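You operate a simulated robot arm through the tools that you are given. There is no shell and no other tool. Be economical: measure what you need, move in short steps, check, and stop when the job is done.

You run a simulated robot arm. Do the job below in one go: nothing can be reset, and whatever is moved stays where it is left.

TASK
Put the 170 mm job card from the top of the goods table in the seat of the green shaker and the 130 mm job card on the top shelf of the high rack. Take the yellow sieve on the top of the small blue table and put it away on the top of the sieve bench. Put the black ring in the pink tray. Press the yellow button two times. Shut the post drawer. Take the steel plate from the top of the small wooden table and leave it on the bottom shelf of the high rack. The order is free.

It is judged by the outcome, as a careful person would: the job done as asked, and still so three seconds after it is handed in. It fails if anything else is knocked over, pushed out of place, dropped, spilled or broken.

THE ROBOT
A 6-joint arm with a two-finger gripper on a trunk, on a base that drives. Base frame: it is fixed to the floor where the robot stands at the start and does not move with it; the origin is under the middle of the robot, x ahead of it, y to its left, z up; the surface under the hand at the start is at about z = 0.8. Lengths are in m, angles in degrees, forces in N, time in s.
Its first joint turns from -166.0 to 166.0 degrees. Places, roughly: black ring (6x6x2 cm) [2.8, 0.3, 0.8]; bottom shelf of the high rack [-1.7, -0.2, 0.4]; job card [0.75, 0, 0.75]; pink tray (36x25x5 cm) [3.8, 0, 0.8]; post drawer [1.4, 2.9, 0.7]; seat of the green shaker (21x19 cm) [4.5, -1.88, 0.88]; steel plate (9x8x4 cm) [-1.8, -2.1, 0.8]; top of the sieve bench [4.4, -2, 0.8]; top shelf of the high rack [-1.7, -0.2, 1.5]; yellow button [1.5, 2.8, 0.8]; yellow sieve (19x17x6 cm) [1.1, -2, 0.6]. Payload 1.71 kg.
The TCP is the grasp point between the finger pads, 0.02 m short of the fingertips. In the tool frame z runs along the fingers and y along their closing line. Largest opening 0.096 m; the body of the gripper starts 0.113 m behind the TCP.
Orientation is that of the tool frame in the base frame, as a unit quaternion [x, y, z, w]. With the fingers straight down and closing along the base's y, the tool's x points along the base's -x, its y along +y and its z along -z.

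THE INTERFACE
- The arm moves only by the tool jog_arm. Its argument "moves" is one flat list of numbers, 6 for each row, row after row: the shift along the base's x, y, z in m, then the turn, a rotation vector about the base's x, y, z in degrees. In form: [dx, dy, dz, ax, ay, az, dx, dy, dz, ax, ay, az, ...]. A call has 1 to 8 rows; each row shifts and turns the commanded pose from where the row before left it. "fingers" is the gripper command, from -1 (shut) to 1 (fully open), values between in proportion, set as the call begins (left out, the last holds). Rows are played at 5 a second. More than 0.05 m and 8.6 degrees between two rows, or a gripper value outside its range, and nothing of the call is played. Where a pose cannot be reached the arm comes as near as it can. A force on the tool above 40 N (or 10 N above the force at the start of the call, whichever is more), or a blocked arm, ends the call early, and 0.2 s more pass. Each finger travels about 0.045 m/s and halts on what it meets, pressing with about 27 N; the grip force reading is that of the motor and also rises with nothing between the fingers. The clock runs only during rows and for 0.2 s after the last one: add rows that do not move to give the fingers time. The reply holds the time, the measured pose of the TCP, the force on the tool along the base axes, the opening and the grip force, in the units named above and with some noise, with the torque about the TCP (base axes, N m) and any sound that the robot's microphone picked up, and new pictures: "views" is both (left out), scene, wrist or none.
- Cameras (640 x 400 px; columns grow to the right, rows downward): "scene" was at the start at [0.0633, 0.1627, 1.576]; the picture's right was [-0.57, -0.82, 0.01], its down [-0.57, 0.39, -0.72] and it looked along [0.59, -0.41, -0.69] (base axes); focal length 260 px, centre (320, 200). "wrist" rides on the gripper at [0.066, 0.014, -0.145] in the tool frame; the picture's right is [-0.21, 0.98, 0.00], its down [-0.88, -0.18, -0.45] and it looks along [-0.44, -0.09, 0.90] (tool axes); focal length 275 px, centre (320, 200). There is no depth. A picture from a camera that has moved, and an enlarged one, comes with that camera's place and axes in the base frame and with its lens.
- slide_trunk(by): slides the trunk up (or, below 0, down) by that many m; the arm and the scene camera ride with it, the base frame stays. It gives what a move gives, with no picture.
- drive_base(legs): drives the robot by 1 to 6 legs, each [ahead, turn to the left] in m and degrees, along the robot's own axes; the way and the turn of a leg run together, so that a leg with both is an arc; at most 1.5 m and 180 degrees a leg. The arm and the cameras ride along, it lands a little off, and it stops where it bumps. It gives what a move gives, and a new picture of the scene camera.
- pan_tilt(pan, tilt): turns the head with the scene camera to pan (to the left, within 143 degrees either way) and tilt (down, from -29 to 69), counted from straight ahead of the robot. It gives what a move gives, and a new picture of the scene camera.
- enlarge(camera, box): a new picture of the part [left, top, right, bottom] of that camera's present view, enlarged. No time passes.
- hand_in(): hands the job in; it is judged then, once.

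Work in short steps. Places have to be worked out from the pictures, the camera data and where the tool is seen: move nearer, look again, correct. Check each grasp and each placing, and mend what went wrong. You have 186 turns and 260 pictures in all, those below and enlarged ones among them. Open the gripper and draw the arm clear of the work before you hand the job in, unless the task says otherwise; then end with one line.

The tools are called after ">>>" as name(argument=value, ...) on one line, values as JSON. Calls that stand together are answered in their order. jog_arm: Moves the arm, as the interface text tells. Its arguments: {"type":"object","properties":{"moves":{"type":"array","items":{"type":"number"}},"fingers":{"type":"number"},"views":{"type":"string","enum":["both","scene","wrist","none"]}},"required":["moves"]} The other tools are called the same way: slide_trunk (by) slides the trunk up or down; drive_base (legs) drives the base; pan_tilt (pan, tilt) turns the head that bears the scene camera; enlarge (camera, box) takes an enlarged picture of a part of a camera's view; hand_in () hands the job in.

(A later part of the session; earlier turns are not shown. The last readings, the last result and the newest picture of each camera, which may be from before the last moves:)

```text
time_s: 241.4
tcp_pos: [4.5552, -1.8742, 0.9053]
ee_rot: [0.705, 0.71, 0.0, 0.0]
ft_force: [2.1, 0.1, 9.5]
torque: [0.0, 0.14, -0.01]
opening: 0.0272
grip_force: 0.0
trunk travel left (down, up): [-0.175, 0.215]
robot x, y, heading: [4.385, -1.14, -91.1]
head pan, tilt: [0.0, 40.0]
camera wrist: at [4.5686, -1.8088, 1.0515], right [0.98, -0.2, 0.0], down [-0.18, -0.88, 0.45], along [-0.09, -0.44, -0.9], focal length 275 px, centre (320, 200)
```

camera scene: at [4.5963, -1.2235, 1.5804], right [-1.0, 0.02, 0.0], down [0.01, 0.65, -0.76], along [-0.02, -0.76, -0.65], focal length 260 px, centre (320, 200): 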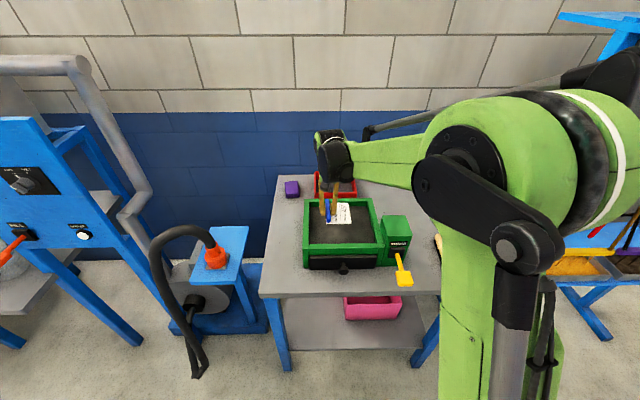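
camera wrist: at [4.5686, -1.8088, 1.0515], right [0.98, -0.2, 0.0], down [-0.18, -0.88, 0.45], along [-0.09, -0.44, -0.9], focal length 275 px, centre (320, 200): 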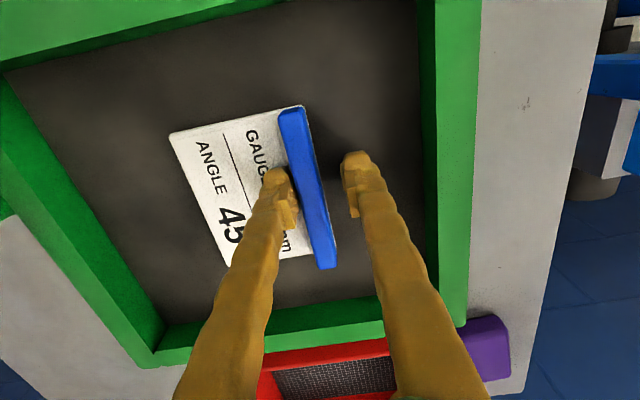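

Card lies flat in the seat. I lift clear.

>>> jog_arm(moves=[0.003, 0, 0.01, 0, 0, 0, 0, 0, 0.03, 0, 0, 0, 0, 0, 0.05, 0, 0, 0, 0, 0, 0.05, 0, 0, 0, 0, 0, 0.05, 0, 0, 0, 0, 0.03, 0.04, 0, 0, 0, 0, 0.03, 0.03, 0, 0, 0, 0, 0, 0, 0, 0, 0])

```text
time_s: 243.2
tcp_pos: [4.5573, -1.8132, 1.1662]
ee_rot: [0.705, 0.709, 0.0, 0.001]
ft_force: [-0.7, -0.1, -0.6]
torque: [-0.05, 0.02, -0.02]
opening: 0.0287
grip_force: 0.0
trunk travel left (down, up): [-0.175, 0.215]
robot x, y, heading: [4.3878, -1.1404, -91.0]
head pan, tilt: [0.0, 40.0]
camera scene: at [4.5961, -1.2227, 1.5804], right [-1.0, 0.02, 0.0], down [0.01, 0.65, -0.76], along [-0.02, -0.76, -0.65], focal length 260 px, centre (320, 200)
camera wrist: at [4.5701, -1.7458, 1.3119], right [0.98, -0.2, 0.0], down [-0.18, -0.88, 0.45], along [-0.09, -0.44, -0.89], focal length 275 px, centre (320, 200)
```

scene: 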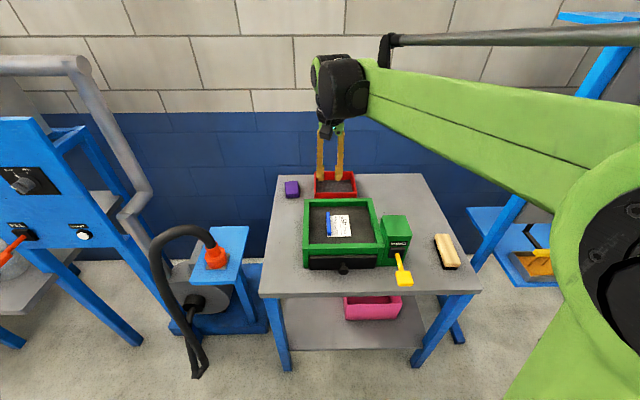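
wrist: 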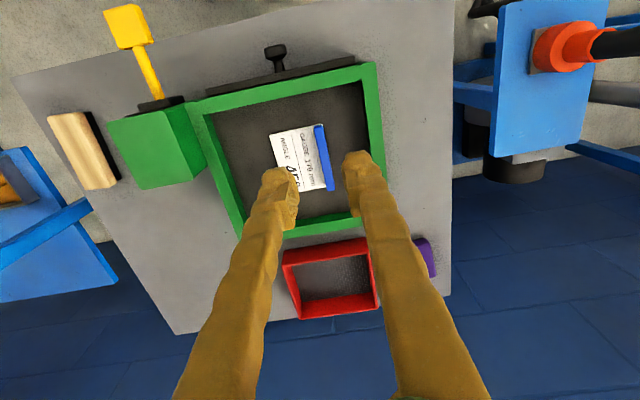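

The 170 card is in the seat. For the sieve later, the bench area around (4.21, -2.13) is free. Now I tuck the hand and drive to the small blue table.

>>> jog_arm(moves=[-0.03, 0.035, 0.01, 0, 0, 0, -0.03, 0.035, 0.01, 0, 0, 0, -0.03, 0.035, 0.01, 0, 0, 0, -0.03, 0.035, 0.01, 0, 0, 0, 0, 0, 0, 0, 0, 0], fingers=0.3, views="none")

>>> drive_base(legs=[[-0.2, 0], [0, -90], [1.5, 0], [1.5, 0], [0.2, 0], [0, 90]])

```text
time_s: 244.4
tcp_pos: [4.4364, -1.6757, 1.2028]
ee_rot: [0.705, 0.709, -0.001, 0.001]
ft_force: [0.2, 1.3, 0.1]
torque: [-0.07, -0.01, -0.01]
opening: 0.0623
grip_force: 0.2
trunk travel left (down, up): [-0.175, 0.215]
robot x, y, heading: [4.3853, -1.1399, -91.1]
head pan, tilt: [0.0, 40.0]
```

```text
time_s: 279.5
tcp_pos: [1.1651, -1.4464, 1.2028]
ee_rot: [0.713, 0.701, 0.0, 0.001]
ft_force: [-0.5, -0.2, 0.6]
torque: [0.01, 0.01, 0.0]
opening: 0.0621
grip_force: 0.1
trunk travel left (down, up): [-0.175, 0.215]
robot x, y, heading: [1.125, -0.9089, -92.4]
head pan, tilt: [0.0, 40.0]
camera scene: at [1.3318, -0.9975, 1.5804], right [-1.0, 0.04, 0.0], down [0.03, 0.65, -0.76], along [-0.03, -0.76, -0.65], focal length 260 px, centre (320, 200)
```

scene: 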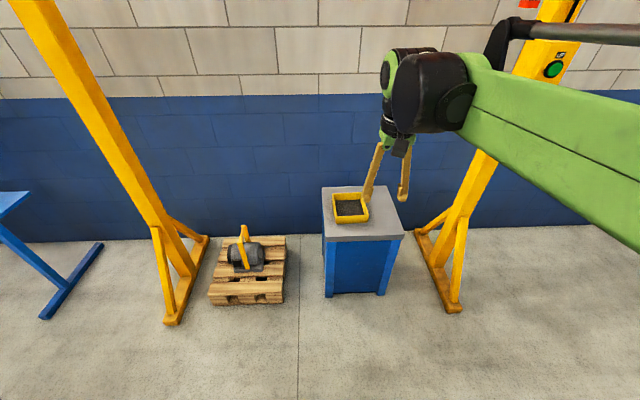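

The yellow sieve is at about (1.12, -2.04) on the blue table. I drive 0.3 m closer, lower the trunk a little and turn the fingers to close along y, to grip its near wall.

>>> drive_base(legs=[[0.28, 0]])

>>> jog_arm(moves=[0, -0.02, 0, 0, 0, -8.2, 0, -0.02, 0, 0, 0, -8.2, 0, -0.02, 0, 0, 0, -8.2, 0, -0.02, 0, 0, 0, -8.2, 0, -0.02, 0, 0, 0, -8.2, 0, -0.02, 0, 0, 0, -8.2, 0, -0.02, 0, 0, 0, -8.2, 0, -0.02, 0, 0, 0, -8.2], views="none")

>>> slide_trunk(by=-0.12)

>>> jog_arm(moves=[0, 0, -0.03, 0, 0, -8.2, 0, 0, -0.03, 0, 0, -8.2, 0, 0, -0.03, 0, 0, -7, 0, 0, 0, 0, 0, 0])

```text
time_s: 281.9
tcp_pos: [1.1516, -1.7018, 1.214]
ee_rot: [0.713, 0.701, -0.007, 0.007]
ft_force: [1.8, 0.7, 0.0]
torque: [-0.02, 0.02, 0.0]
opening: 0.0623
grip_force: 0.1
trunk travel left (down, up): [-0.175, 0.215]
robot x, y, heading: [1.1155, -1.1907, -92.7]
head pan, tilt: [0.0, 40.0]
camera scene: at [1.3202, -1.2573, 1.5813], right [-1.0, 0.05, 0.0], down [0.03, 0.64, -0.76], along [-0.03, -0.76, -0.64], focal length 260 px, centre (320, 200)
```

scene: 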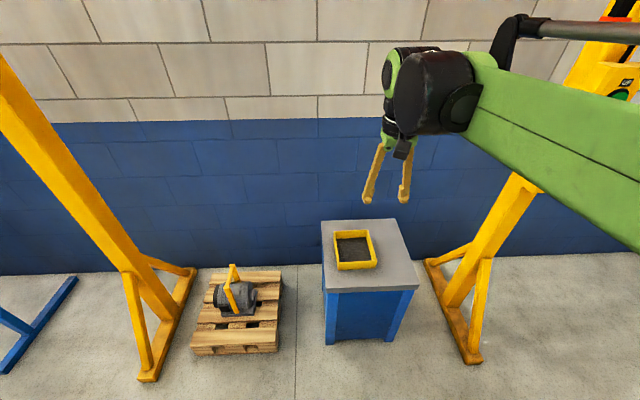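

```text
time_s: 283.8
tcp_pos: [1.152, -1.8587, 1.2134]
ee_rot: [0.979, 0.201, -0.012, 0.001]
ft_force: [-0.5, 0.5, -0.2]
torque: [-0.04, -0.01, -0.02]
opening: 0.0625
grip_force: 0.1
trunk travel left (down, up): [-0.175, 0.215]
robot x, y, heading: [1.1148, -1.1889, -92.5]
head pan, tilt: [0.0, 40.0]
```

```text
time_s: 285.2
tcp_pos: [1.1526, -1.8589, 1.0939]
ee_rot: [0.979, 0.203, -0.011, 0.001]
ft_force: [-0.9, -0.6, 0.6]
torque: [0.0, -0.01, 0.0]
opening: 0.0624
grip_force: 0.0
trunk travel left (down, up): [-0.055, 0.335]
robot x, y, heading: [1.1138, -1.1852, -92.6]
head pan, tilt: [0.0, 40.0]
```

```text
time_s: 286.2
tcp_pos: [1.1519, -1.8578, 1.0028]
ee_rot: [1.0, 0.0, -0.012, -0.001]
ft_force: [0.8, -0.1, 0.3]
torque: [0.01, -0.03, 0.0]
opening: 0.0625
grip_force: 0.1
trunk travel left (down, up): [-0.055, 0.335]
robot x, y, heading: [1.1123, -1.1875, -92.6]
head pan, tilt: [0.0, 40.0]
camera scene: at [1.3192, -1.2759, 1.4604], right [-1.0, 0.05, 0.0], down [0.03, 0.65, -0.76], along [-0.03, -0.76, -0.65], focal length 260 px, centre (320, 200)
camera wrist: at [1.2208, -1.8722, 1.147], right [-0.21, -0.98, 0.0], down [-0.87, 0.19, 0.47], along [-0.46, 0.09, -0.88], focal length 275 px, centre (320, 200)
```

scene: 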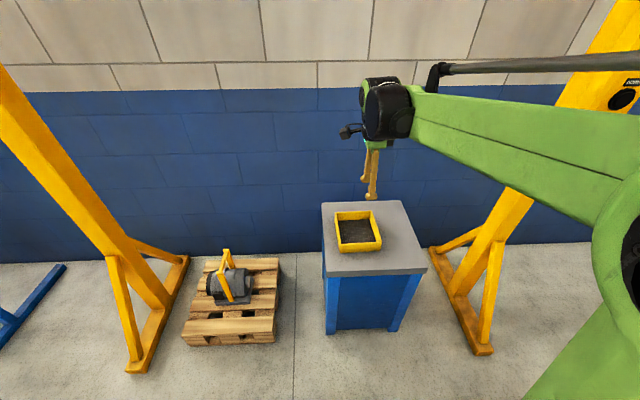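
wrist: 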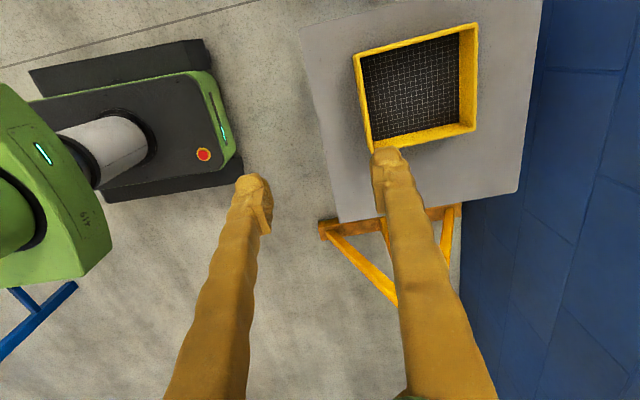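

Sieve rim: x 1.045–1.207, y -1.935 to -2.118. I go over the middle of the near wall and lower to 0.77 for a check.

>>> jog_arm(moves=[-0.013, -0.042, -0.02, 0, 0, 0, -0.012, -0.042, -0.02, 0, 0, 0, 0, 0, -0.05, 0, 0, 0, 0, 0, -0.05, 0, 0, 0, 0, 0, -0.05, 0, 0, 0, 0, 0, -0.04, 0, 0, 0, 0, 0, 0, 0, 0, 0])

```text
time_s: 287.9
tcp_pos: [1.1288, -1.9471, 0.7753]
ee_rot: [1.0, 0.0, -0.012, 0.0]
ft_force: [0.8, 0.0, -0.5]
torque: [0.0, 0.02, 0.0]
opening: 0.0623
grip_force: 0.0
trunk travel left (down, up): [-0.055, 0.335]
robot x, y, heading: [1.1101, -1.1912, -92.7]
head pan, tilt: [0.0, 40.0]
camera scene: at [1.3192, -1.276, 1.4604], right [-1.0, 0.05, 0.0], down [0.03, 0.65, -0.76], along [-0.03, -0.75, -0.66], focal length 260 px, centre (320, 200)
camera wrist: at [1.1977, -1.9615, 0.9198], right [-0.21, -0.98, 0.0], down [-0.87, 0.18, 0.47], along [-0.46, 0.09, -0.88], focal length 275 px, centre (320, 200)
```

scene: 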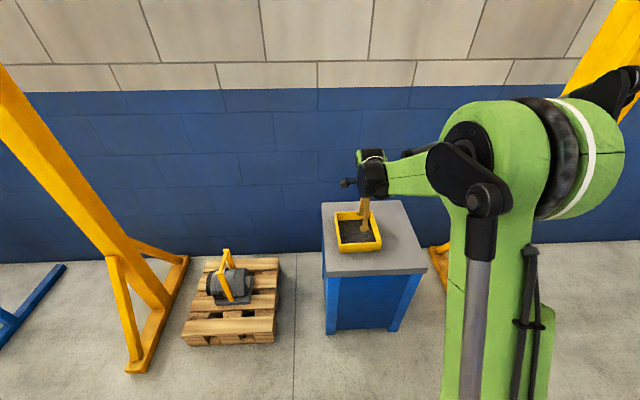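
wrist: 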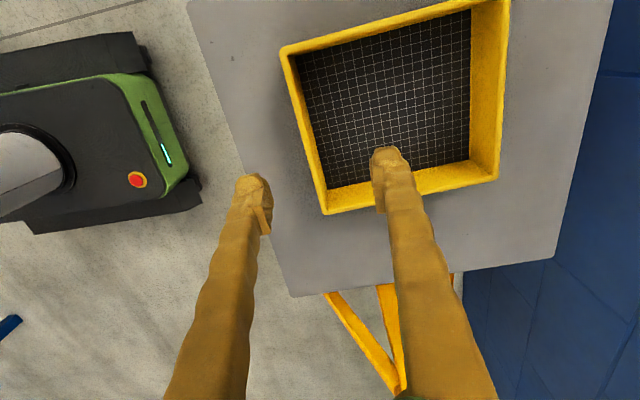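

Rim top is at about 0.657 and the near wall centre at about y -1.941. I align and lower to TCP 0.65.

>>> jog_arm(moves=[0, 0.005, -0.03, 0, -1.3, 2.5, 0, 0, -0.04, 0, 0, 0, 0, 0, -0.03, 0, 0, 0, 0, 0, -0.015, 0, 0, 0, 0, 0, -0.01, 0, 0, 0, 0, 0, 0, 0, 0, 0], views="wrist")

```text
time_s: 289.2
tcp_pos: [1.1256, -1.9384, 0.6465]
ee_rot: [1.0, 0.021, -0.002, -0.001]
ft_force: [-0.6, 0.7, -0.5]
torque: [-0.01, -0.02, -0.02]
opening: 0.0624
grip_force: 0.1
trunk travel left (down, up): [-0.055, 0.335]
robot x, y, heading: [1.1136, -1.1872, -92.7]
head pan, tilt: [0.0, 40.0]
camera wrist: at [1.1916, -1.9493, 0.7935], right [-0.16, -0.99, 0.0], down [-0.88, 0.15, 0.45], along [-0.44, 0.07, -0.9], focal length 275 px, centre (320, 200)
```

wrist: 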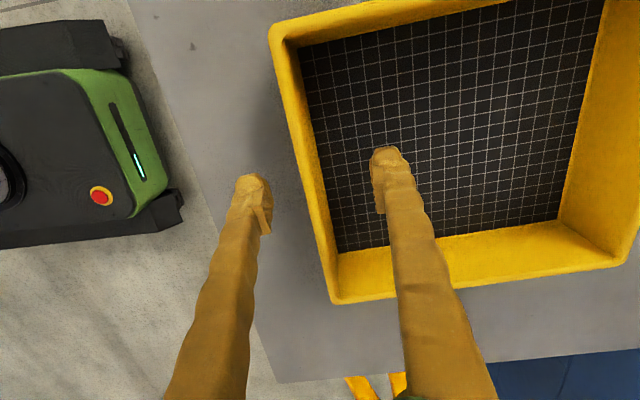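

The wall stands between the fingers. I close.

>>> jog_arm(moves=[0, 0, 0, 0, 0, 0, 0, 0, 0, 0, 0, 0, 0, 0, 0, 0, 0, 0, 0, 0, 0, 0, 0, 0, 0, 0, 0, 0, 0, 0, 0, 0, 0, 0, 0, 0], fingers=-1, views="wrist")

```text
time_s: 290.6
tcp_pos: [1.1257, -1.9368, 0.6481]
ee_rot: [1.0, 0.021, -0.001, -0.001]
ft_force: [-0.3, 0.1, 0.3]
torque: [-0.02, -0.08, -0.06]
opening: 0.0061
grip_force: 26.7
trunk travel left (down, up): [-0.055, 0.335]
robot x, y, heading: [1.1117, -1.1875, -92.6]
head pan, tilt: [0.0, 40.0]
camera wrist: at [1.1916, -1.9493, 0.7937], right [-0.16, -0.99, 0.0], down [-0.88, 0.15, 0.45], along [-0.44, 0.07, -0.9], focal length 275 px, centre (320, 200)
```

wrist: 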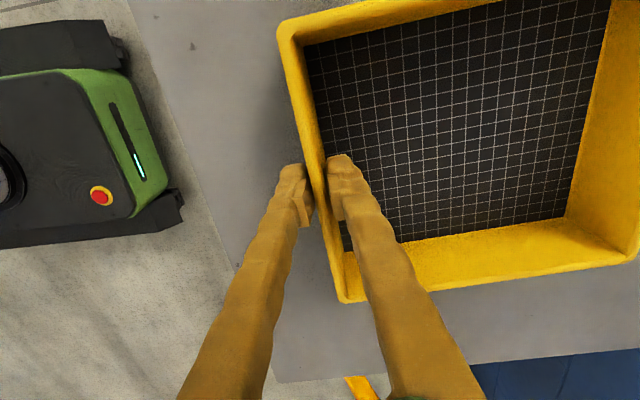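

Wall gripped (6 mm). I lift slowly and check for tilt or slip.

>>> jog_arm(moves=[0, 0, 0.01, 0, 0, 0, 0, 0, 0.02, 0, 0, 0, 0, 0, 0.03, 0, 0, 0, 0, 0, 0.04, 0, 0, 0, 0, 0, 0.04, 0, 0, 0, 0, 0, 0.04, 0, 0, 0, 0, 0, 0, 0, 0, 0])

```text
time_s: 292.2
tcp_pos: [1.1282, -1.9372, 0.8318]
ee_rot: [1.0, 0.021, -0.002, 0.0]
ft_force: [-0.1, 0.2, -0.8]
torque: [0.11, 0.09, -0.03]
opening: 0.006
grip_force: 26.8
trunk travel left (down, up): [-0.055, 0.335]
robot x, y, heading: [1.1125, -1.1895, -92.8]
head pan, tilt: [0.0, 40.0]
camera scene: at [1.3193, -1.2757, 1.4604], right [-1.0, 0.05, 0.0], down [0.03, 0.65, -0.76], along [-0.03, -0.76, -0.65], focal length 260 px, centre (320, 200)
camera wrist: at [1.1944, -1.9486, 0.9775], right [-0.16, -0.99, 0.0], down [-0.88, 0.15, 0.45], along [-0.44, 0.07, -0.9], focal length 275 px, centre (320, 200)
```

scene: 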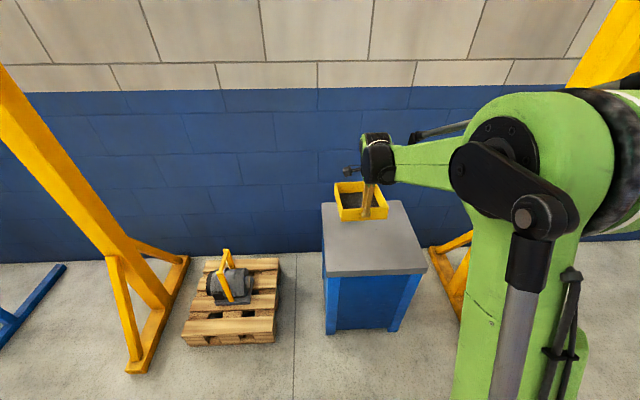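
wrist: 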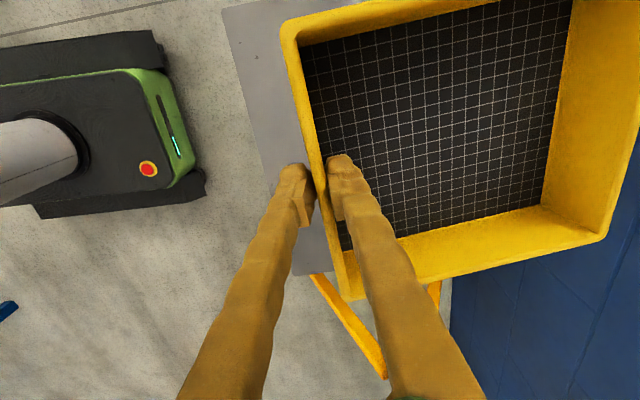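

The sieve is held well. I raise, tuck in, and drive to the sieve bench.

>>> slide_trunk(by=0.12)

>>> jog_arm(moves=[0, 0.035, 0.03, 0, 0, 0, 0, 0.035, 0.03, 0, 0, 0, 0, 0.035, 0.03, 0, 0, 0, 0, 0.035, 0.03, 0, 0, 0, 0, 0.03, 0.03, 0, 0, 0, 0, 0, 0.03, 0, 0, 0, 0, 0, 0, 0, 0, 0], views="none")

>>> drive_base(legs=[[-0.3, 0], [0, 90], [1.5, 0], [1.4, 0]])

```text
time_s: 293.8
tcp_pos: [1.1281, -1.9376, 0.9515]
ee_rot: [1.0, 0.022, -0.001, -0.001]
ft_force: [0.6, 0.0, -1.4]
torque: [0.12, 0.01, -0.05]
opening: 0.0062
grip_force: 26.7
trunk travel left (down, up): [-0.175, 0.215]
robot x, y, heading: [1.1139, -1.188, -92.4]
head pan, tilt: [0.0, 40.0]
```

```text
time_s: 295.4
tcp_pos: [1.123, -1.769, 1.1295]
ee_rot: [1.0, 0.022, 0.0, 0.0]
ft_force: [-0.4, 0.0, -1.5]
torque: [0.16, 0.0, 0.01]
opening: 0.0062
grip_force: 27.3
trunk travel left (down, up): [-0.175, 0.215]
robot x, y, heading: [1.1114, -1.1874, -92.6]
head pan, tilt: [0.0, 40.0]
```

```text
time_s: 322.8
tcp_pos: [4.6155, -1.1077, 1.1296]
ee_rot: [0.697, 0.717, -0.001, 0.001]
ft_force: [-1.2, -0.9, -1.9]
torque: [0.03, 0.15, 0.02]
opening: 0.0059
grip_force: 27.3
trunk travel left (down, up): [-0.175, 0.215]
robot x, y, heading: [4.0348, -1.1107, -3.5]
head pan, tilt: [0.0, 40.0]
camera scene: at [4.1269, -0.9053, 1.5804], right [-0.06, -1.0, 0.0], down [-0.65, 0.04, -0.76], along [0.75, -0.05, -0.65], focal length 260 px, centre (320, 200)
```

scene: 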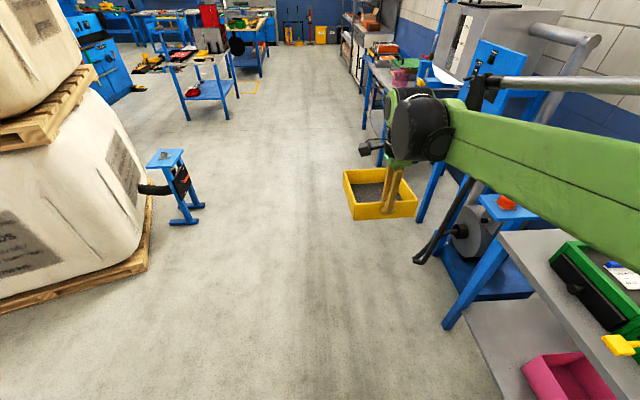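

I move 0.13 m on, turn to the bench and approach a bit.

>>> drive_base(legs=[[0.13, 0], [0, -87], [0.1, 0]])

>>> enlarge(camera="wrist", box=[0, 0, 640, 400])

```text
time_s: 330.8
tcp_pos: [4.2338, -1.779, 1.1376]
ee_rot: [0.998, 0.068, -0.001, 0.007]
ft_force: [-0.4, 0.1, -0.9]
torque: [0.06, 0.06, 0.04]
opening: 0.0062
grip_force: 27.1
trunk travel left (down, up): [-0.175, 0.215]
robot x, y, heading: [4.1735, -1.2203, -86.9]
head pan, tilt: [0.0, 40.0]
camera scene: at [4.3849, -1.2876, 1.5804], right [-1.0, -0.05, 0.0], down [-0.03, 0.65, -0.76], along [0.04, -0.76, -0.65], focal length 260 px, centre (320, 200)
```

scene: 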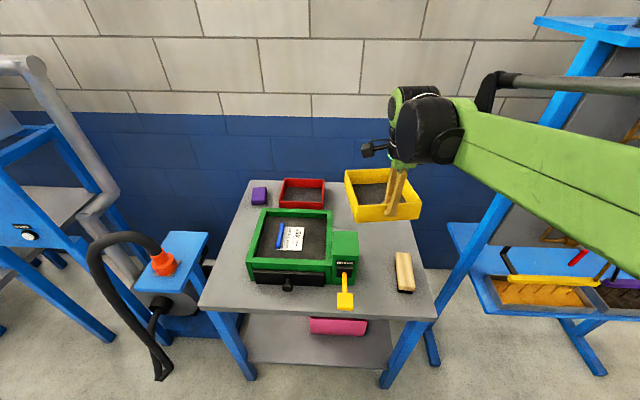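

```text
1.00 times, centred on (320, 200) of wrist (not enlarged: the box is as wide or as high as the picture)
camera zoom: at [4.3002, -1.7821, 1.2839], right [-0.07, -1.0, 0.01], down [-0.89, 0.07, 0.44], along [-0.44, 0.02, -0.9], focal length 275 px, centre (320, 200)
```

zoom: 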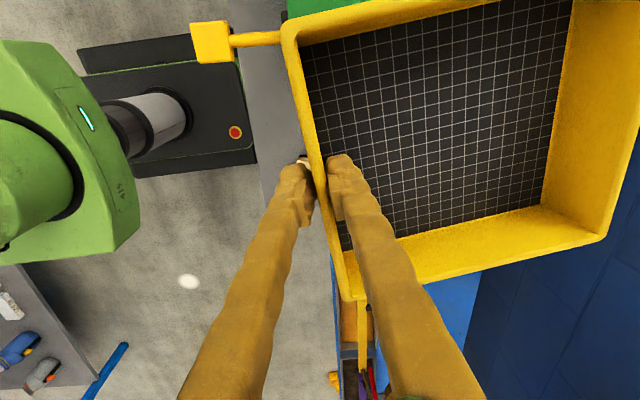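

Free bench area: x 4.06–4.40, y -1.93 to -2.31. I carry the sieve so its near wall is at y≈-2.005, centred on x 4.215, square it and lower halfway.

>>> jog_arm(moves=[-0.004, -0.045, 0, 0, 0, -2, -0.004, -0.045, 0, 0, 0, -2, -0.004, -0.045, 0, 0, 0, -2, -0.004, -0.045, 0, 0, 0, -1.5, -0.003, -0.045, 0, 0, 0, 0, 0, 0, -0.05, 0, 0, 0, 0, 0, -0.05, 0, 0, 0, 0, 0, 0, 0, 0, 0])

```text
time_s: 332.6
tcp_pos: [4.2163, -1.9868, 1.0454]
ee_rot: [1.0, 0.002, -0.002, 0.013]
ft_force: [0.3, -0.5, -1.5]
torque: [0.18, 0.0, -0.01]
opening: 0.0063
grip_force: 27.3
trunk travel left (down, up): [-0.175, 0.215]
robot x, y, heading: [4.1728, -1.2185, -87.0]
head pan, tilt: [0.0, 40.0]
camera scene: at [4.3848, -1.2902, 1.5803], right [-1.0, -0.05, 0.0], down [-0.03, 0.65, -0.76], along [0.04, -0.75, -0.66], focal length 260 px, centre (320, 200)
camera wrist: at [4.2826, -1.9969, 1.1916], right [-0.2, -0.98, 0.03], down [-0.88, 0.19, 0.44], along [-0.44, 0.07, -0.9], focal length 275 px, centre (320, 200)
```

scene: 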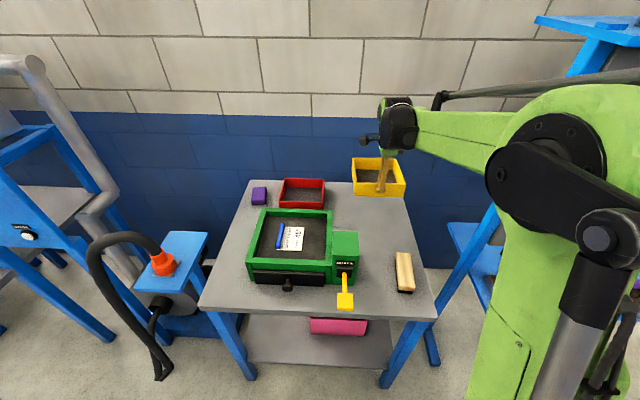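
wrist: 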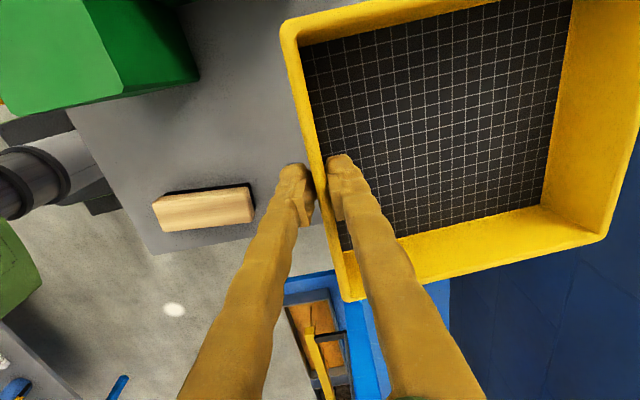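

Clear all round. I lower to just above the bench.

>>> jog_arm(moves=[0, -0.01, -0.05, 0.7, 0, 0, 0, 0, -0.05, 0, 0, 0, 0, 0, -0.05, 0, 0, 0, 0, 0, -0.02, 0, 0, 0, 0, 0, 0, 0, 0, 0, 0, 0, 0, 0, 0, 0])

```text
refused: row 1 steps farther than a row can; nothing moved
```

>>> jog_arm(moves=[0, -0.01, -0.04, 0.7, 0, 0, 0, 0, -0.05, 0, 0, 0, 0, 0, -0.05, 0, 0, 0, 0, 0, -0.03, 0, 0, 0, 0, 0, 0, 0, 0, 0, 0, 0, 0, 0, 0, 0])

```text
time_s: 333.9
tcp_pos: [4.217, -1.9969, 0.8768]
ee_rot: [1.0, 0.003, -0.002, 0.008]
ft_force: [0.6, 0.2, -2.4]
torque: [0.16, -0.02, -0.01]
opening: 0.006
grip_force: 26.9
trunk travel left (down, up): [-0.175, 0.215]
robot x, y, heading: [4.1694, -1.2215, -87.0]
head pan, tilt: [0.0, 40.0]
camera scene: at [4.3847, -1.2888, 1.5804], right [-1.0, -0.05, 0.0], down [-0.03, 0.65, -0.76], along [0.04, -0.75, -0.65], focal length 260 px, centre (320, 200)
camera wrist: at [4.2815, -2.0087, 1.0234], right [-0.2, -0.98, 0.02], down [-0.88, 0.19, 0.45], along [-0.44, 0.08, -0.9], focal length 275 px, centre (320, 200)
```

scene: 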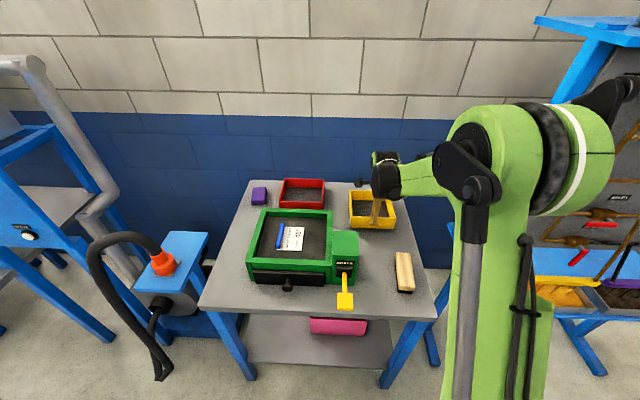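
wrist: 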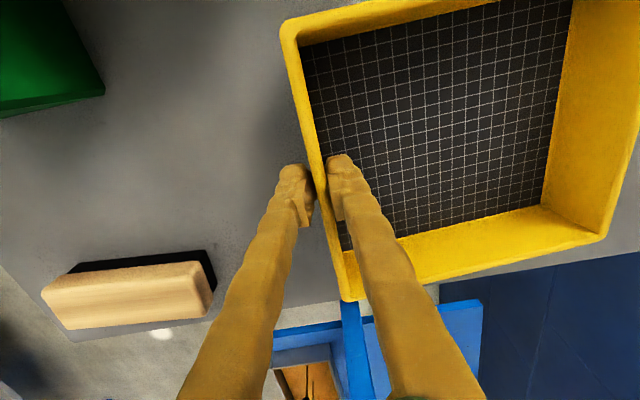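

>>> jog_arm(moves=[0, 0, -0.01, 0, 0, 0, 0, 0, -0.007, 0, 0, 0, 0, 0, -0.005, 0, 0, 0, 0, 0, 0, 0, 0, 0], views="none")

```text
time_s: 334.9
tcp_pos: [4.2156, -1.9975, 0.853]
ee_rot: [1.0, 0.003, -0.001, 0.008]
ft_force: [0.1, 0.0, -1.2]
torque: [0.02, -0.04, 0.02]
opening: 0.0059
grip_force: 26.5
trunk travel left (down, up): [-0.175, 0.215]
robot x, y, heading: [4.168, -1.2189, -87.2]
head pan, tilt: [0.0, 40.0]
```

Torque dropped, so one edge may already rest. I lower a few mm more.

>>> jog_arm(moves=[0, 0, -0.003, 0, 0, 0, 0, 0, -0.003, 0, 0, 0, 0, 0, 0, 0, 0, 0], views="wrist")

```text
time_s: 335.8
tcp_pos: [4.2144, -1.998, 0.8481]
ee_rot: [1.0, 0.002, -0.002, 0.007]
ft_force: [-1.7, -1.3, 14.3]
torque: [-0.07, 0.02, 0.02]
opening: 0.0059
grip_force: 26.6
trunk travel left (down, up): [-0.175, 0.215]
robot x, y, heading: [4.1691, -1.2189, -87.1]
head pan, tilt: [0.0, 40.0]
camera wrist: at [4.2797, -2.0091, 0.9939], right [-0.2, -0.98, 0.02], down [-0.88, 0.19, 0.45], along [-0.44, 0.07, -0.9], focal length 275 px, centre (320, 200)
```

wrist: 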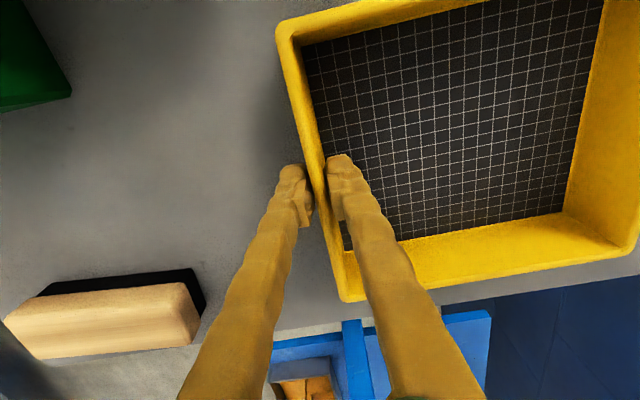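

Resting on the bench (14 N). I release and lift straight up.

>>> jog_arm(moves=[0, 0, 0.001, 0, 0, 0, 0, 0, 0, 0, 0, 0, 0, 0, 0, 0, 0, 0, 0, 0, 0.03, 0, 0, 0, 0, 0, 0.04, 0, 0, 0, 0, 0, 0.05, 0, 0, 0, 0, 0, 0.05, 0, 0, 0, 0, 0.02, 0.04, 0, 0, 0], fingers=-0.3)

```text
time_s: 337.6
tcp_pos: [4.2129, -1.9773, 1.0562]
ee_rot: [1.0, 0.003, -0.002, 0.007]
ft_force: [0.4, -0.4, 0.5]
torque: [0.09, 0.01, -0.01]
opening: 0.0336
grip_force: 0.0
trunk travel left (down, up): [-0.175, 0.215]
robot x, y, heading: [4.1704, -1.2184, -87.1]
head pan, tilt: [0.0, 40.0]
camera scene: at [4.3847, -1.2895, 1.5804], right [-1.0, -0.05, 0.0], down [-0.03, 0.65, -0.76], along [0.04, -0.75, -0.66], focal length 260 px, centre (320, 200)
camera wrist: at [4.2792, -1.9889, 1.2015], right [-0.2, -0.98, 0.02], down [-0.88, 0.19, 0.45], along [-0.44, 0.08, -0.9], focal length 275 px, centre (320, 200)
```

scene: 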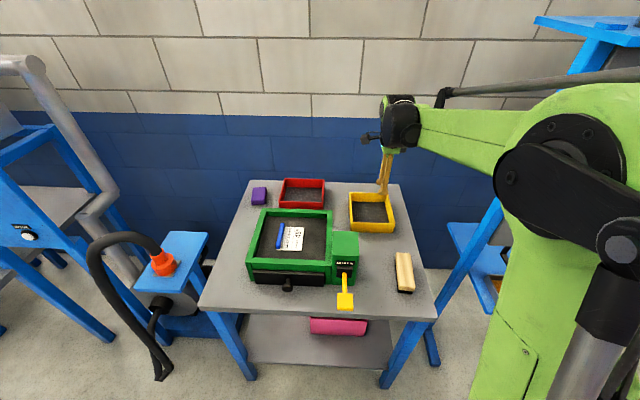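
wrist: 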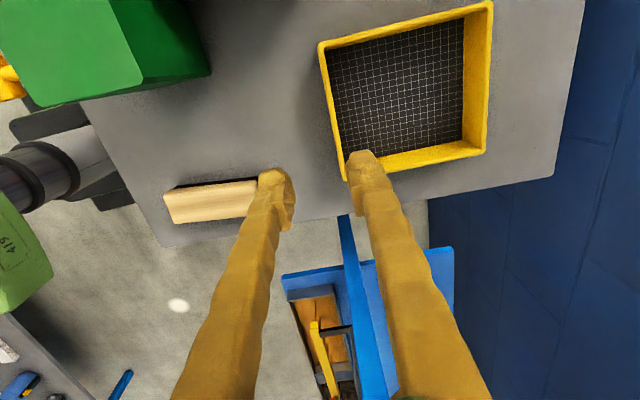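

Sieve is on the bench. I tuck the hand, back out and turn to look at the ring table.

>>> jog_arm(moves=[0, 0.035, 0.03, 0, 0, 8, 0, 0.035, 0.03, 0, 0, 8, 0, 0.04, 0.03, 0, 0, 8, 0, 0.04, 0.03, 0, 0, 8, 0, 0.04, 0.02, 0, 0, 8, 0, 0.03, 0, 0, 0, 8, 0, 0, 0, 0, 0, 8, 0, 0, 0, 0, 0, 8], fingers=1, views="none")

>>> drive_base(legs=[[-0.25, 0], [0, -90]])

>>> pan_tilt(pan=-60, tilt=30)

```text
time_s: 339.4
tcp_pos: [4.2155, -1.7574, 1.1999]
ee_rot: [0.846, 0.532, 0.003, 0.006]
ft_force: [-0.4, -0.4, 0.2]
torque: [-0.02, 0.02, 0.01]
opening: 0.096
grip_force: 0.1
trunk travel left (down, up): [-0.175, 0.215]
robot x, y, heading: [4.1681, -1.218, -87.3]
head pan, tilt: [0.0, 40.0]
```

```text
time_s: 347.5
tcp_pos: [3.6191, -1.0228, 1.1999]
ee_rot: [0.977, -0.215, -0.003, 0.008]
ft_force: [0.1, 0.2, 0.0]
torque: [0.02, -0.02, 0.0]
opening: 0.0963
grip_force: 0.0
trunk travel left (down, up): [-0.175, 0.215]
robot x, y, heading: [4.1536, -0.9743, -176.0]
head pan, tilt: [0.0, 40.0]
camera scene: at [4.0927, -1.1867, 1.5804], right [-0.07, 1.0, 0.0], down [0.65, 0.04, -0.76], along [-0.75, -0.05, -0.65], focal length 260 px, centre (320, 200)
```

scene: 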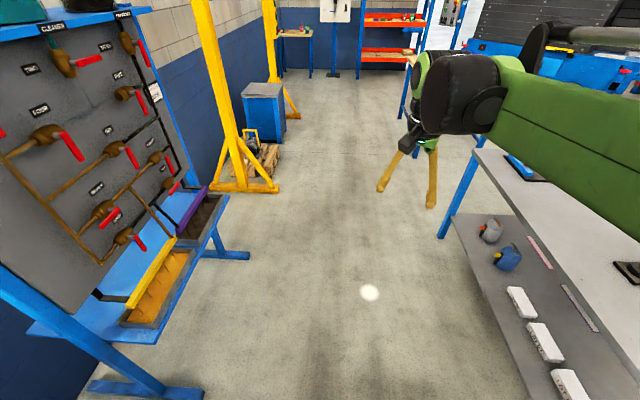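

```text
time_s: 348.8
tcp_pos: [3.6245, -1.021, 1.2022]
ee_rot: [0.977, -0.215, -0.005, 0.009]
ft_force: [-3.3, 0.0, -1.0]
torque: [0.02, -0.4, -0.01]
opening: 0.0962
grip_force: 0.1
trunk travel left (down, up): [-0.175, 0.215]
robot x, y, heading: [4.1579, -0.9724, -176.0]
head pan, tilt: [-60.0, 30.0]
camera scene: at [4.1199, -1.1064, 1.5961], right [0.83, 0.56, 0.02], down [0.3, -0.41, -0.86], along [-0.47, 0.72, -0.51], focal length 260 px, centre (320, 200)
```

scene: 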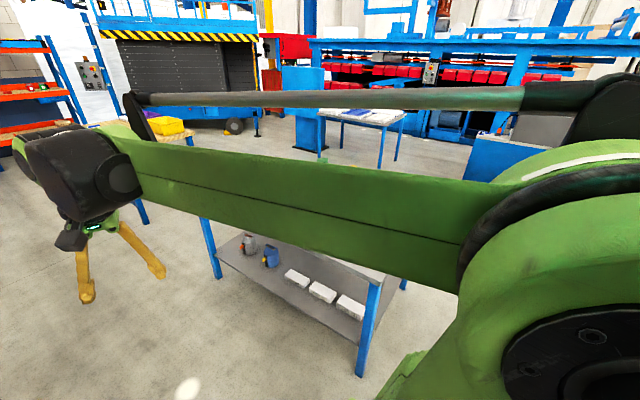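

It's one long table, x≈2.6–4.0, with its front at y≈-0.3; the ring is at the near (west) end, best reached from the gap at x≈2.05. I drive there, heading north.

>>> drive_base(legs=[[0, -4], [1.05, 0], [1.05, 0], [0, -90]])

>>> pan_tilt(pan=-35, tilt=30)

```text
time_s: 369.6
tcp_pos: [2.0382, -0.4308, 1.2054]
ee_rot: [-0.505, 0.863, 0.013, 0.001]
ft_force: [0.2, 0.1, 0.2]
torque: [0.03, -0.01, 0.02]
opening: 0.096
grip_force: 0.0
trunk travel left (down, up): [-0.175, 0.215]
robot x, y, heading: [2.042, -0.9518, 89.2]
head pan, tilt: [-60.0, 30.0]
camera scene: at [1.9115, -0.9118, 1.5963], right [0.49, -0.87, 0.01], down [-0.44, -0.26, -0.86], along [0.76, 0.42, -0.51], focal length 260 px, centre (320, 200)
```

scene: 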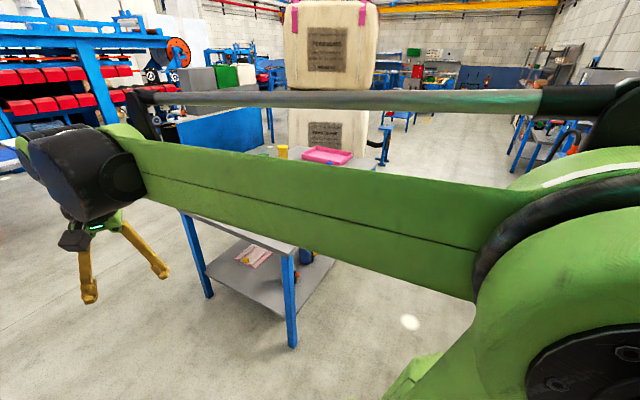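

```text
time_s: 370.5
tcp_pos: [2.0374, -0.4454, 1.2133]
ee_rot: [-0.506, 0.862, 0.02, 0.003]
ft_force: [0.0, -1.8, 0.9]
torque: [0.28, 0.01, 0.02]
opening: 0.0959
grip_force: 0.0
trunk travel left (down, up): [-0.175, 0.215]
robot x, y, heading: [2.0409, -0.9509, 89.3]
head pan, tilt: [-35.0, 30.0]
camera scene: at [1.8854, -0.8851, 1.5959], right [0.81, -0.58, 0.01], down [-0.29, -0.42, -0.86], along [0.51, 0.7, -0.51], focal length 260 px, centre (320, 200)
```

scene: 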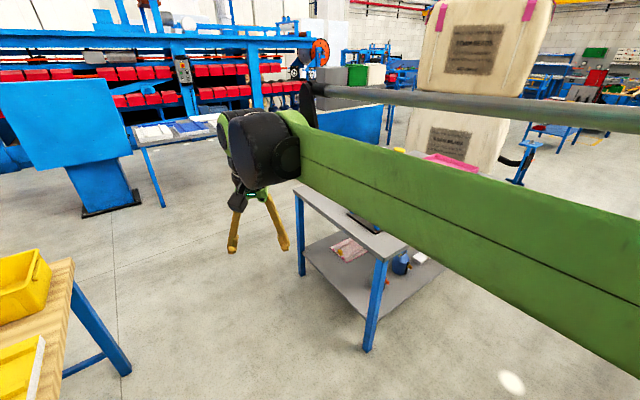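

I drive 0.9 m north into the gap, then bring the hand over the ring area.

>>> drive_base(legs=[[0.9, 0]])

>>> pan_tilt(pan=-65, tilt=45)

>>> jog_arm(moves=[0.048, -0.01, 0, 0, 0, -8, 0.048, -0.01, 0, 0, 0, -8, 0.048, -0.01, 0, 0, 0, -8, 0.048, -0.01, 0, 0, 0, -8, 0.048, -0.01, 0, 0, 0, -8, 0.048, -0.01, 0, 0, 0, -8, 0.048, -0.01, 0, 0, 0, -8, 0.048, -0.01, 0, 0, 0, -8])

```text
time_s: 376.9
tcp_pos: [2.0563, 0.4526, 1.2134]
ee_rot: [-0.502, 0.865, 0.02, 0.005]
ft_force: [-0.6, 0.0, 0.4]
torque: [0.02, 0.01, -0.03]
opening: 0.096
grip_force: 0.1
trunk travel left (down, up): [-0.175, 0.215]
robot x, y, heading: [2.0551, -0.0507, 88.6]
head pan, tilt: [-35.0, 30.0]
camera scene: at [1.9012, 0.0195, 1.5959], right [0.81, -0.59, 0.01], down [-0.3, -0.42, -0.86], along [0.51, 0.69, -0.51], focal length 260 px, centre (320, 200)
```

scene: 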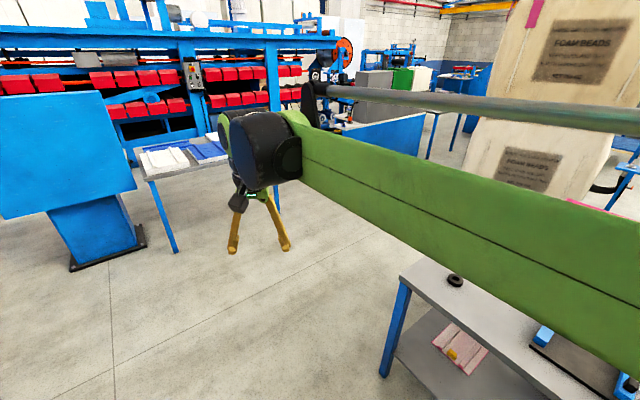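

```text
time_s: 377.8
tcp_pos: [2.0563, 0.4357, 1.2209]
ee_rot: [-0.502, 0.865, 0.026, 0.009]
ft_force: [0.7, -1.8, 0.1]
torque: [0.28, -0.01, 0.01]
opening: 0.0958
grip_force: 0.0
trunk travel left (down, up): [-0.175, 0.215]
robot x, y, heading: [2.058, -0.0477, 88.9]
head pan, tilt: [-65.0, 45.0]
camera scene: at [1.922, -0.0257, 1.574], right [0.41, -0.91, 0.01], down [-0.65, -0.29, -0.7], along [0.65, 0.28, -0.71], focal length 260 px, centre (320, 200)
```

scene: 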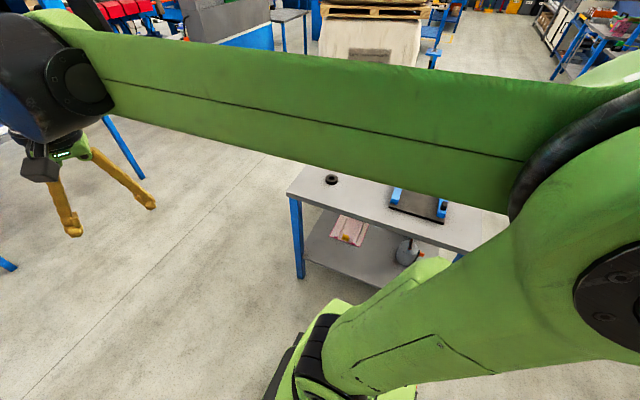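

```text
time_s: 379.6
tcp_pos: [2.4386, 0.3513, 1.22]
ee_rot: [0.034, 0.999, 0.018, 0.022]
ft_force: [-0.4, -0.4, 0.4]
torque: [0.14, -0.04, 0.04]
opening: 0.096
grip_force: 0.1
trunk travel left (down, up): [-0.175, 0.215]
robot x, y, heading: [2.057, -0.0515, 89.1]
head pan, tilt: [-65.0, 45.0]
camera scene: at [1.9217, -0.0231, 1.5739], right [0.4, -0.91, 0.01], down [-0.65, -0.3, -0.7], along [0.65, 0.28, -0.71], focal length 260 px, centre (320, 200)
camera wrist: at [2.367, 0.3656, 1.3639], right [0.27, 0.96, 0.05], down [0.84, -0.26, 0.47], along [0.47, -0.09, -0.88], focal length 275 px, centre (320, 200)
```

scene: 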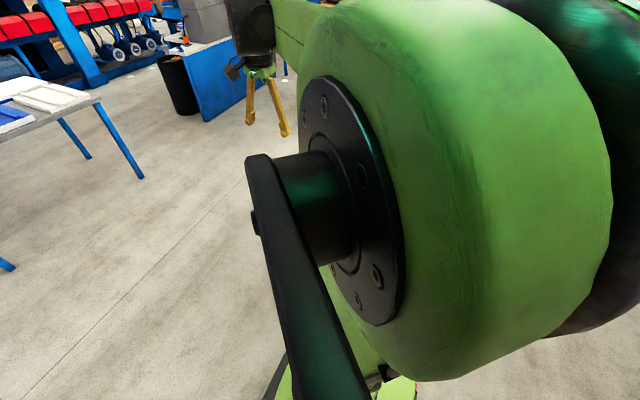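
wrist: 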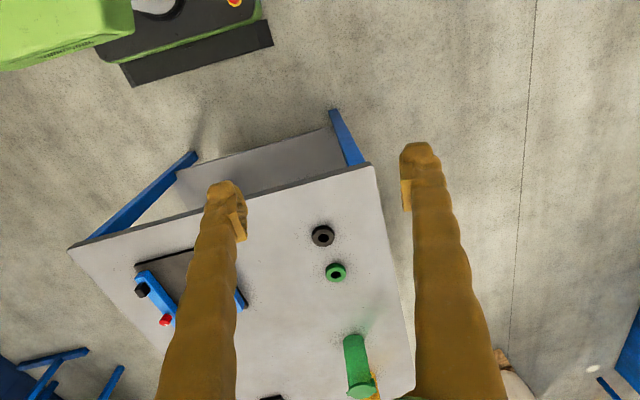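

The black ring is at about (2.761, 0.286), 12 cm short of a green one. I go over it.

>>> jog_arm(moves=[0.04, -0.008, -0.028, 0, 0, -0.5, 0.04, -0.008, -0.028, 0, 0, 0, 0.04, -0.008, -0.028, 0, 0, 0, 0.04, -0.008, -0.028, 0, 0, 0, 0.04, -0.008, -0.028, 0, 0, 0, 0.04, -0.008, -0.028, 0, 0, 0, 0.04, -0.008, -0.028, 0, 0, 0, 0.04, -0.008, -0.028, 0, 0, 0], views="none")

>>> jog_arm(moves=[0, 0, 0, 0, 0, 0, 0, 0, 0, 0, 0, 0], views="wrist")

```text
time_s: 381.4
tcp_pos: [2.7605, 0.2886, 0.9993]
ee_rot: [0.037, 0.999, 0.017, 0.022]
ft_force: [-0.2, 0.1, 0.6]
torque: [-0.02, -0.06, 0.0]
opening: 0.0958
grip_force: 0.2
trunk travel left (down, up): [-0.175, 0.215]
robot x, y, heading: [2.0533, -0.0507, 88.6]
head pan, tilt: [-65.0, 45.0]
```

```text
time_s: 382.0
tcp_pos: [2.7612, 0.2883, 1.0008]
ee_rot: [0.037, 0.999, 0.018, 0.022]
ft_force: [-0.1, 0.0, 0.2]
torque: [0.02, -0.01, -0.02]
opening: 0.0961
grip_force: 0.0
trunk travel left (down, up): [-0.175, 0.215]
robot x, y, heading: [2.0602, -0.0524, 88.6]
head pan, tilt: [-65.0, 45.0]
camera wrist: at [2.6897, 0.3016, 1.1435], right [0.28, 0.96, 0.04], down [0.84, -0.26, 0.47], along [0.47, -0.09, -0.88], focal length 275 px, centre (320, 200)
```

wrist: 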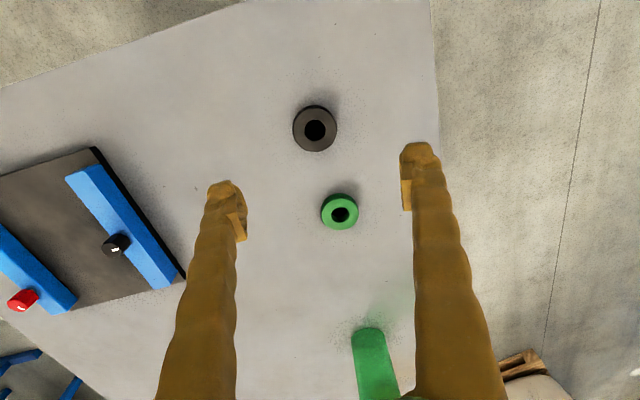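

Ring at (2.771, 0.288). I level the hand and lower to 0.87 for a check.

>>> jog_arm(moves=[0.009, 0, -0.03, -2, 2.6, 0, 0, 0, -0.05, 0, 0, 0, 0, 0, -0.05, 0, 0, 0, 0, 0, 0, 0, 0, 0], views="wrist")

```text
time_s: 383.0
tcp_pos: [2.7697, 0.292, 0.8687]
ee_rot: [0.038, 0.999, -0.001, 0.0]
ft_force: [-0.9, -0.1, -0.7]
torque: [0.0, 0.02, 0.04]
opening: 0.0959
grip_force: 0.0
trunk travel left (down, up): [-0.175, 0.215]
robot x, y, heading: [2.0566, -0.0497, 88.7]
head pan, tilt: [-65.0, 45.0]
camera wrist: at [2.704, 0.3113, 1.0155], right [0.28, 0.96, 0.0], down [0.86, -0.25, 0.44], along [0.43, -0.13, -0.9], focal length 275 px, centre (320, 200)
```

wrist: 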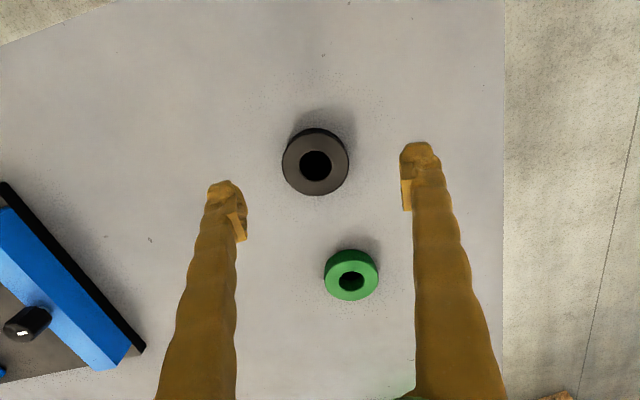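

Centred on the ring. I lower in small steps to put the tips beside it.

>>> jog_arm(moves=[0, -0.004, -0.025, 0, 0, 0, 0, 0, -0.012, 0, 0, 0, 0, 0, -0.006, 0, 0, 0, 0, 0, 0, 0, 0, 0], views="wrist")

```text
time_s: 384.0
tcp_pos: [2.7714, 0.2878, 0.8254]
ee_rot: [0.038, 0.999, -0.001, 0.001]
ft_force: [-0.5, -0.7, -0.8]
torque: [0.02, 0.01, 0.06]
opening: 0.096
grip_force: 0.0
trunk travel left (down, up): [-0.175, 0.215]
robot x, y, heading: [2.0589, -0.05, 88.7]
head pan, tilt: [-65.0, 45.0]
camera wrist: at [2.706, 0.3061, 0.9716], right [0.28, 0.96, 0.0], down [0.86, -0.25, 0.44], along [0.43, -0.13, -0.9], focal length 275 px, centre (320, 200)
```

wrist: 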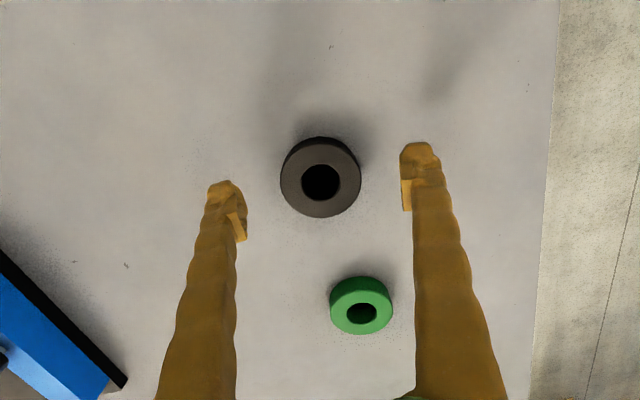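

I lower 6 mm more and close.

>>> jog_arm(moves=[0, 0, -0.003, 0, 0, 0, 0, 0, -0.003, 0, 0, 0, 0, 0, 0, 0, 0, 0], views="none")

>>> jog_arm(moves=[0, 0, 0, 0, 0, 0, 0, 0, 0, 0, 0, 0, 0, 0, 0, 0, 0, 0, 0, 0, 0, 0, 0, 0, 0, 0, 0, 0, 0, 0], fingers=-1, views="wrist")

```text
time_s: 384.8
tcp_pos: [2.7694, 0.2878, 0.8196]
ee_rot: [0.038, 0.999, -0.001, 0.0]
ft_force: [-0.4, -0.1, 0.4]
torque: [-0.02, -0.01, -0.01]
opening: 0.0961
grip_force: 0.1
trunk travel left (down, up): [-0.175, 0.215]
robot x, y, heading: [2.0602, -0.0543, 88.8]
head pan, tilt: [-65.0, 45.0]
```

```text
time_s: 386.0
tcp_pos: [2.7699, 0.2888, 0.8195]
ee_rot: [0.037, 0.999, -0.001, 0.0]
ft_force: [-0.3, -0.8, -0.1]
torque: [-0.01, 0.0, 0.0]
opening: 0.0001
grip_force: 8.4
trunk travel left (down, up): [-0.175, 0.215]
robot x, y, heading: [2.0517, -0.0532, 88.6]
head pan, tilt: [-65.0, 45.0]
camera wrist: at [2.705, 0.3071, 0.9651], right [0.28, 0.96, 0.0], down [0.86, -0.25, 0.44], along [0.43, -0.13, -0.9], focal length 275 px, centre (320, 200)
```

wrist: 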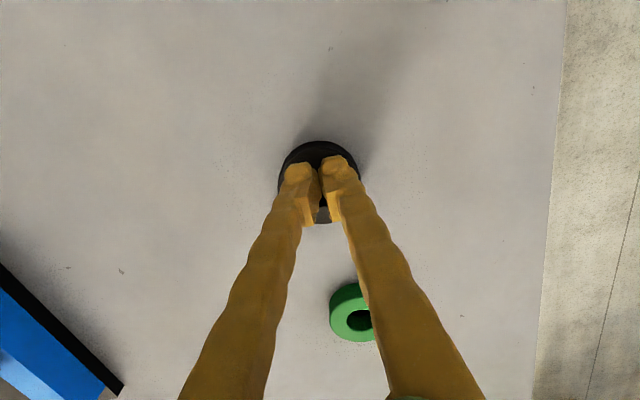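

Closed above the ring. Its apparent size says its top is at about 0.775, so I reopen and lower to TCP ≈0.78.

>>> jog_arm(moves=[0, 0, 0, 0, 0, 0, 0, 0, 0, 0, 0, 0, 0, 0, 0, 0, 0, 0, 0, 0, 0, 0, 0, 0, 0, 0, 0, 0, 0, 0, 0, 0, -0.012, 0, 0, 0, 0, 0, -0.01, 0, 0, 0, 0, 0, 0, 0, 0, 0], fingers=1, views="wrist")

```text
time_s: 387.8
tcp_pos: [2.7692, 0.2869, 0.7947]
ee_rot: [0.038, 0.999, -0.001, 0.0]
ft_force: [-0.7, 0.5, -0.1]
torque: [-0.01, 0.0, 0.01]
opening: 0.096
grip_force: 0.0
trunk travel left (down, up): [-0.175, 0.215]
robot x, y, heading: [2.0587, -0.0545, 88.8]
head pan, tilt: [-65.0, 45.0]
camera wrist: at [2.7048, 0.3058, 0.9413], right [0.28, 0.96, 0.0], down [0.86, -0.25, 0.44], along [0.43, -0.13, -0.9], focal length 275 px, centre (320, 200)
```

wrist: 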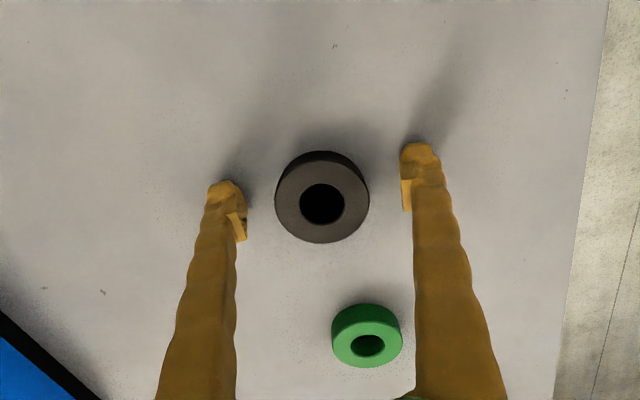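

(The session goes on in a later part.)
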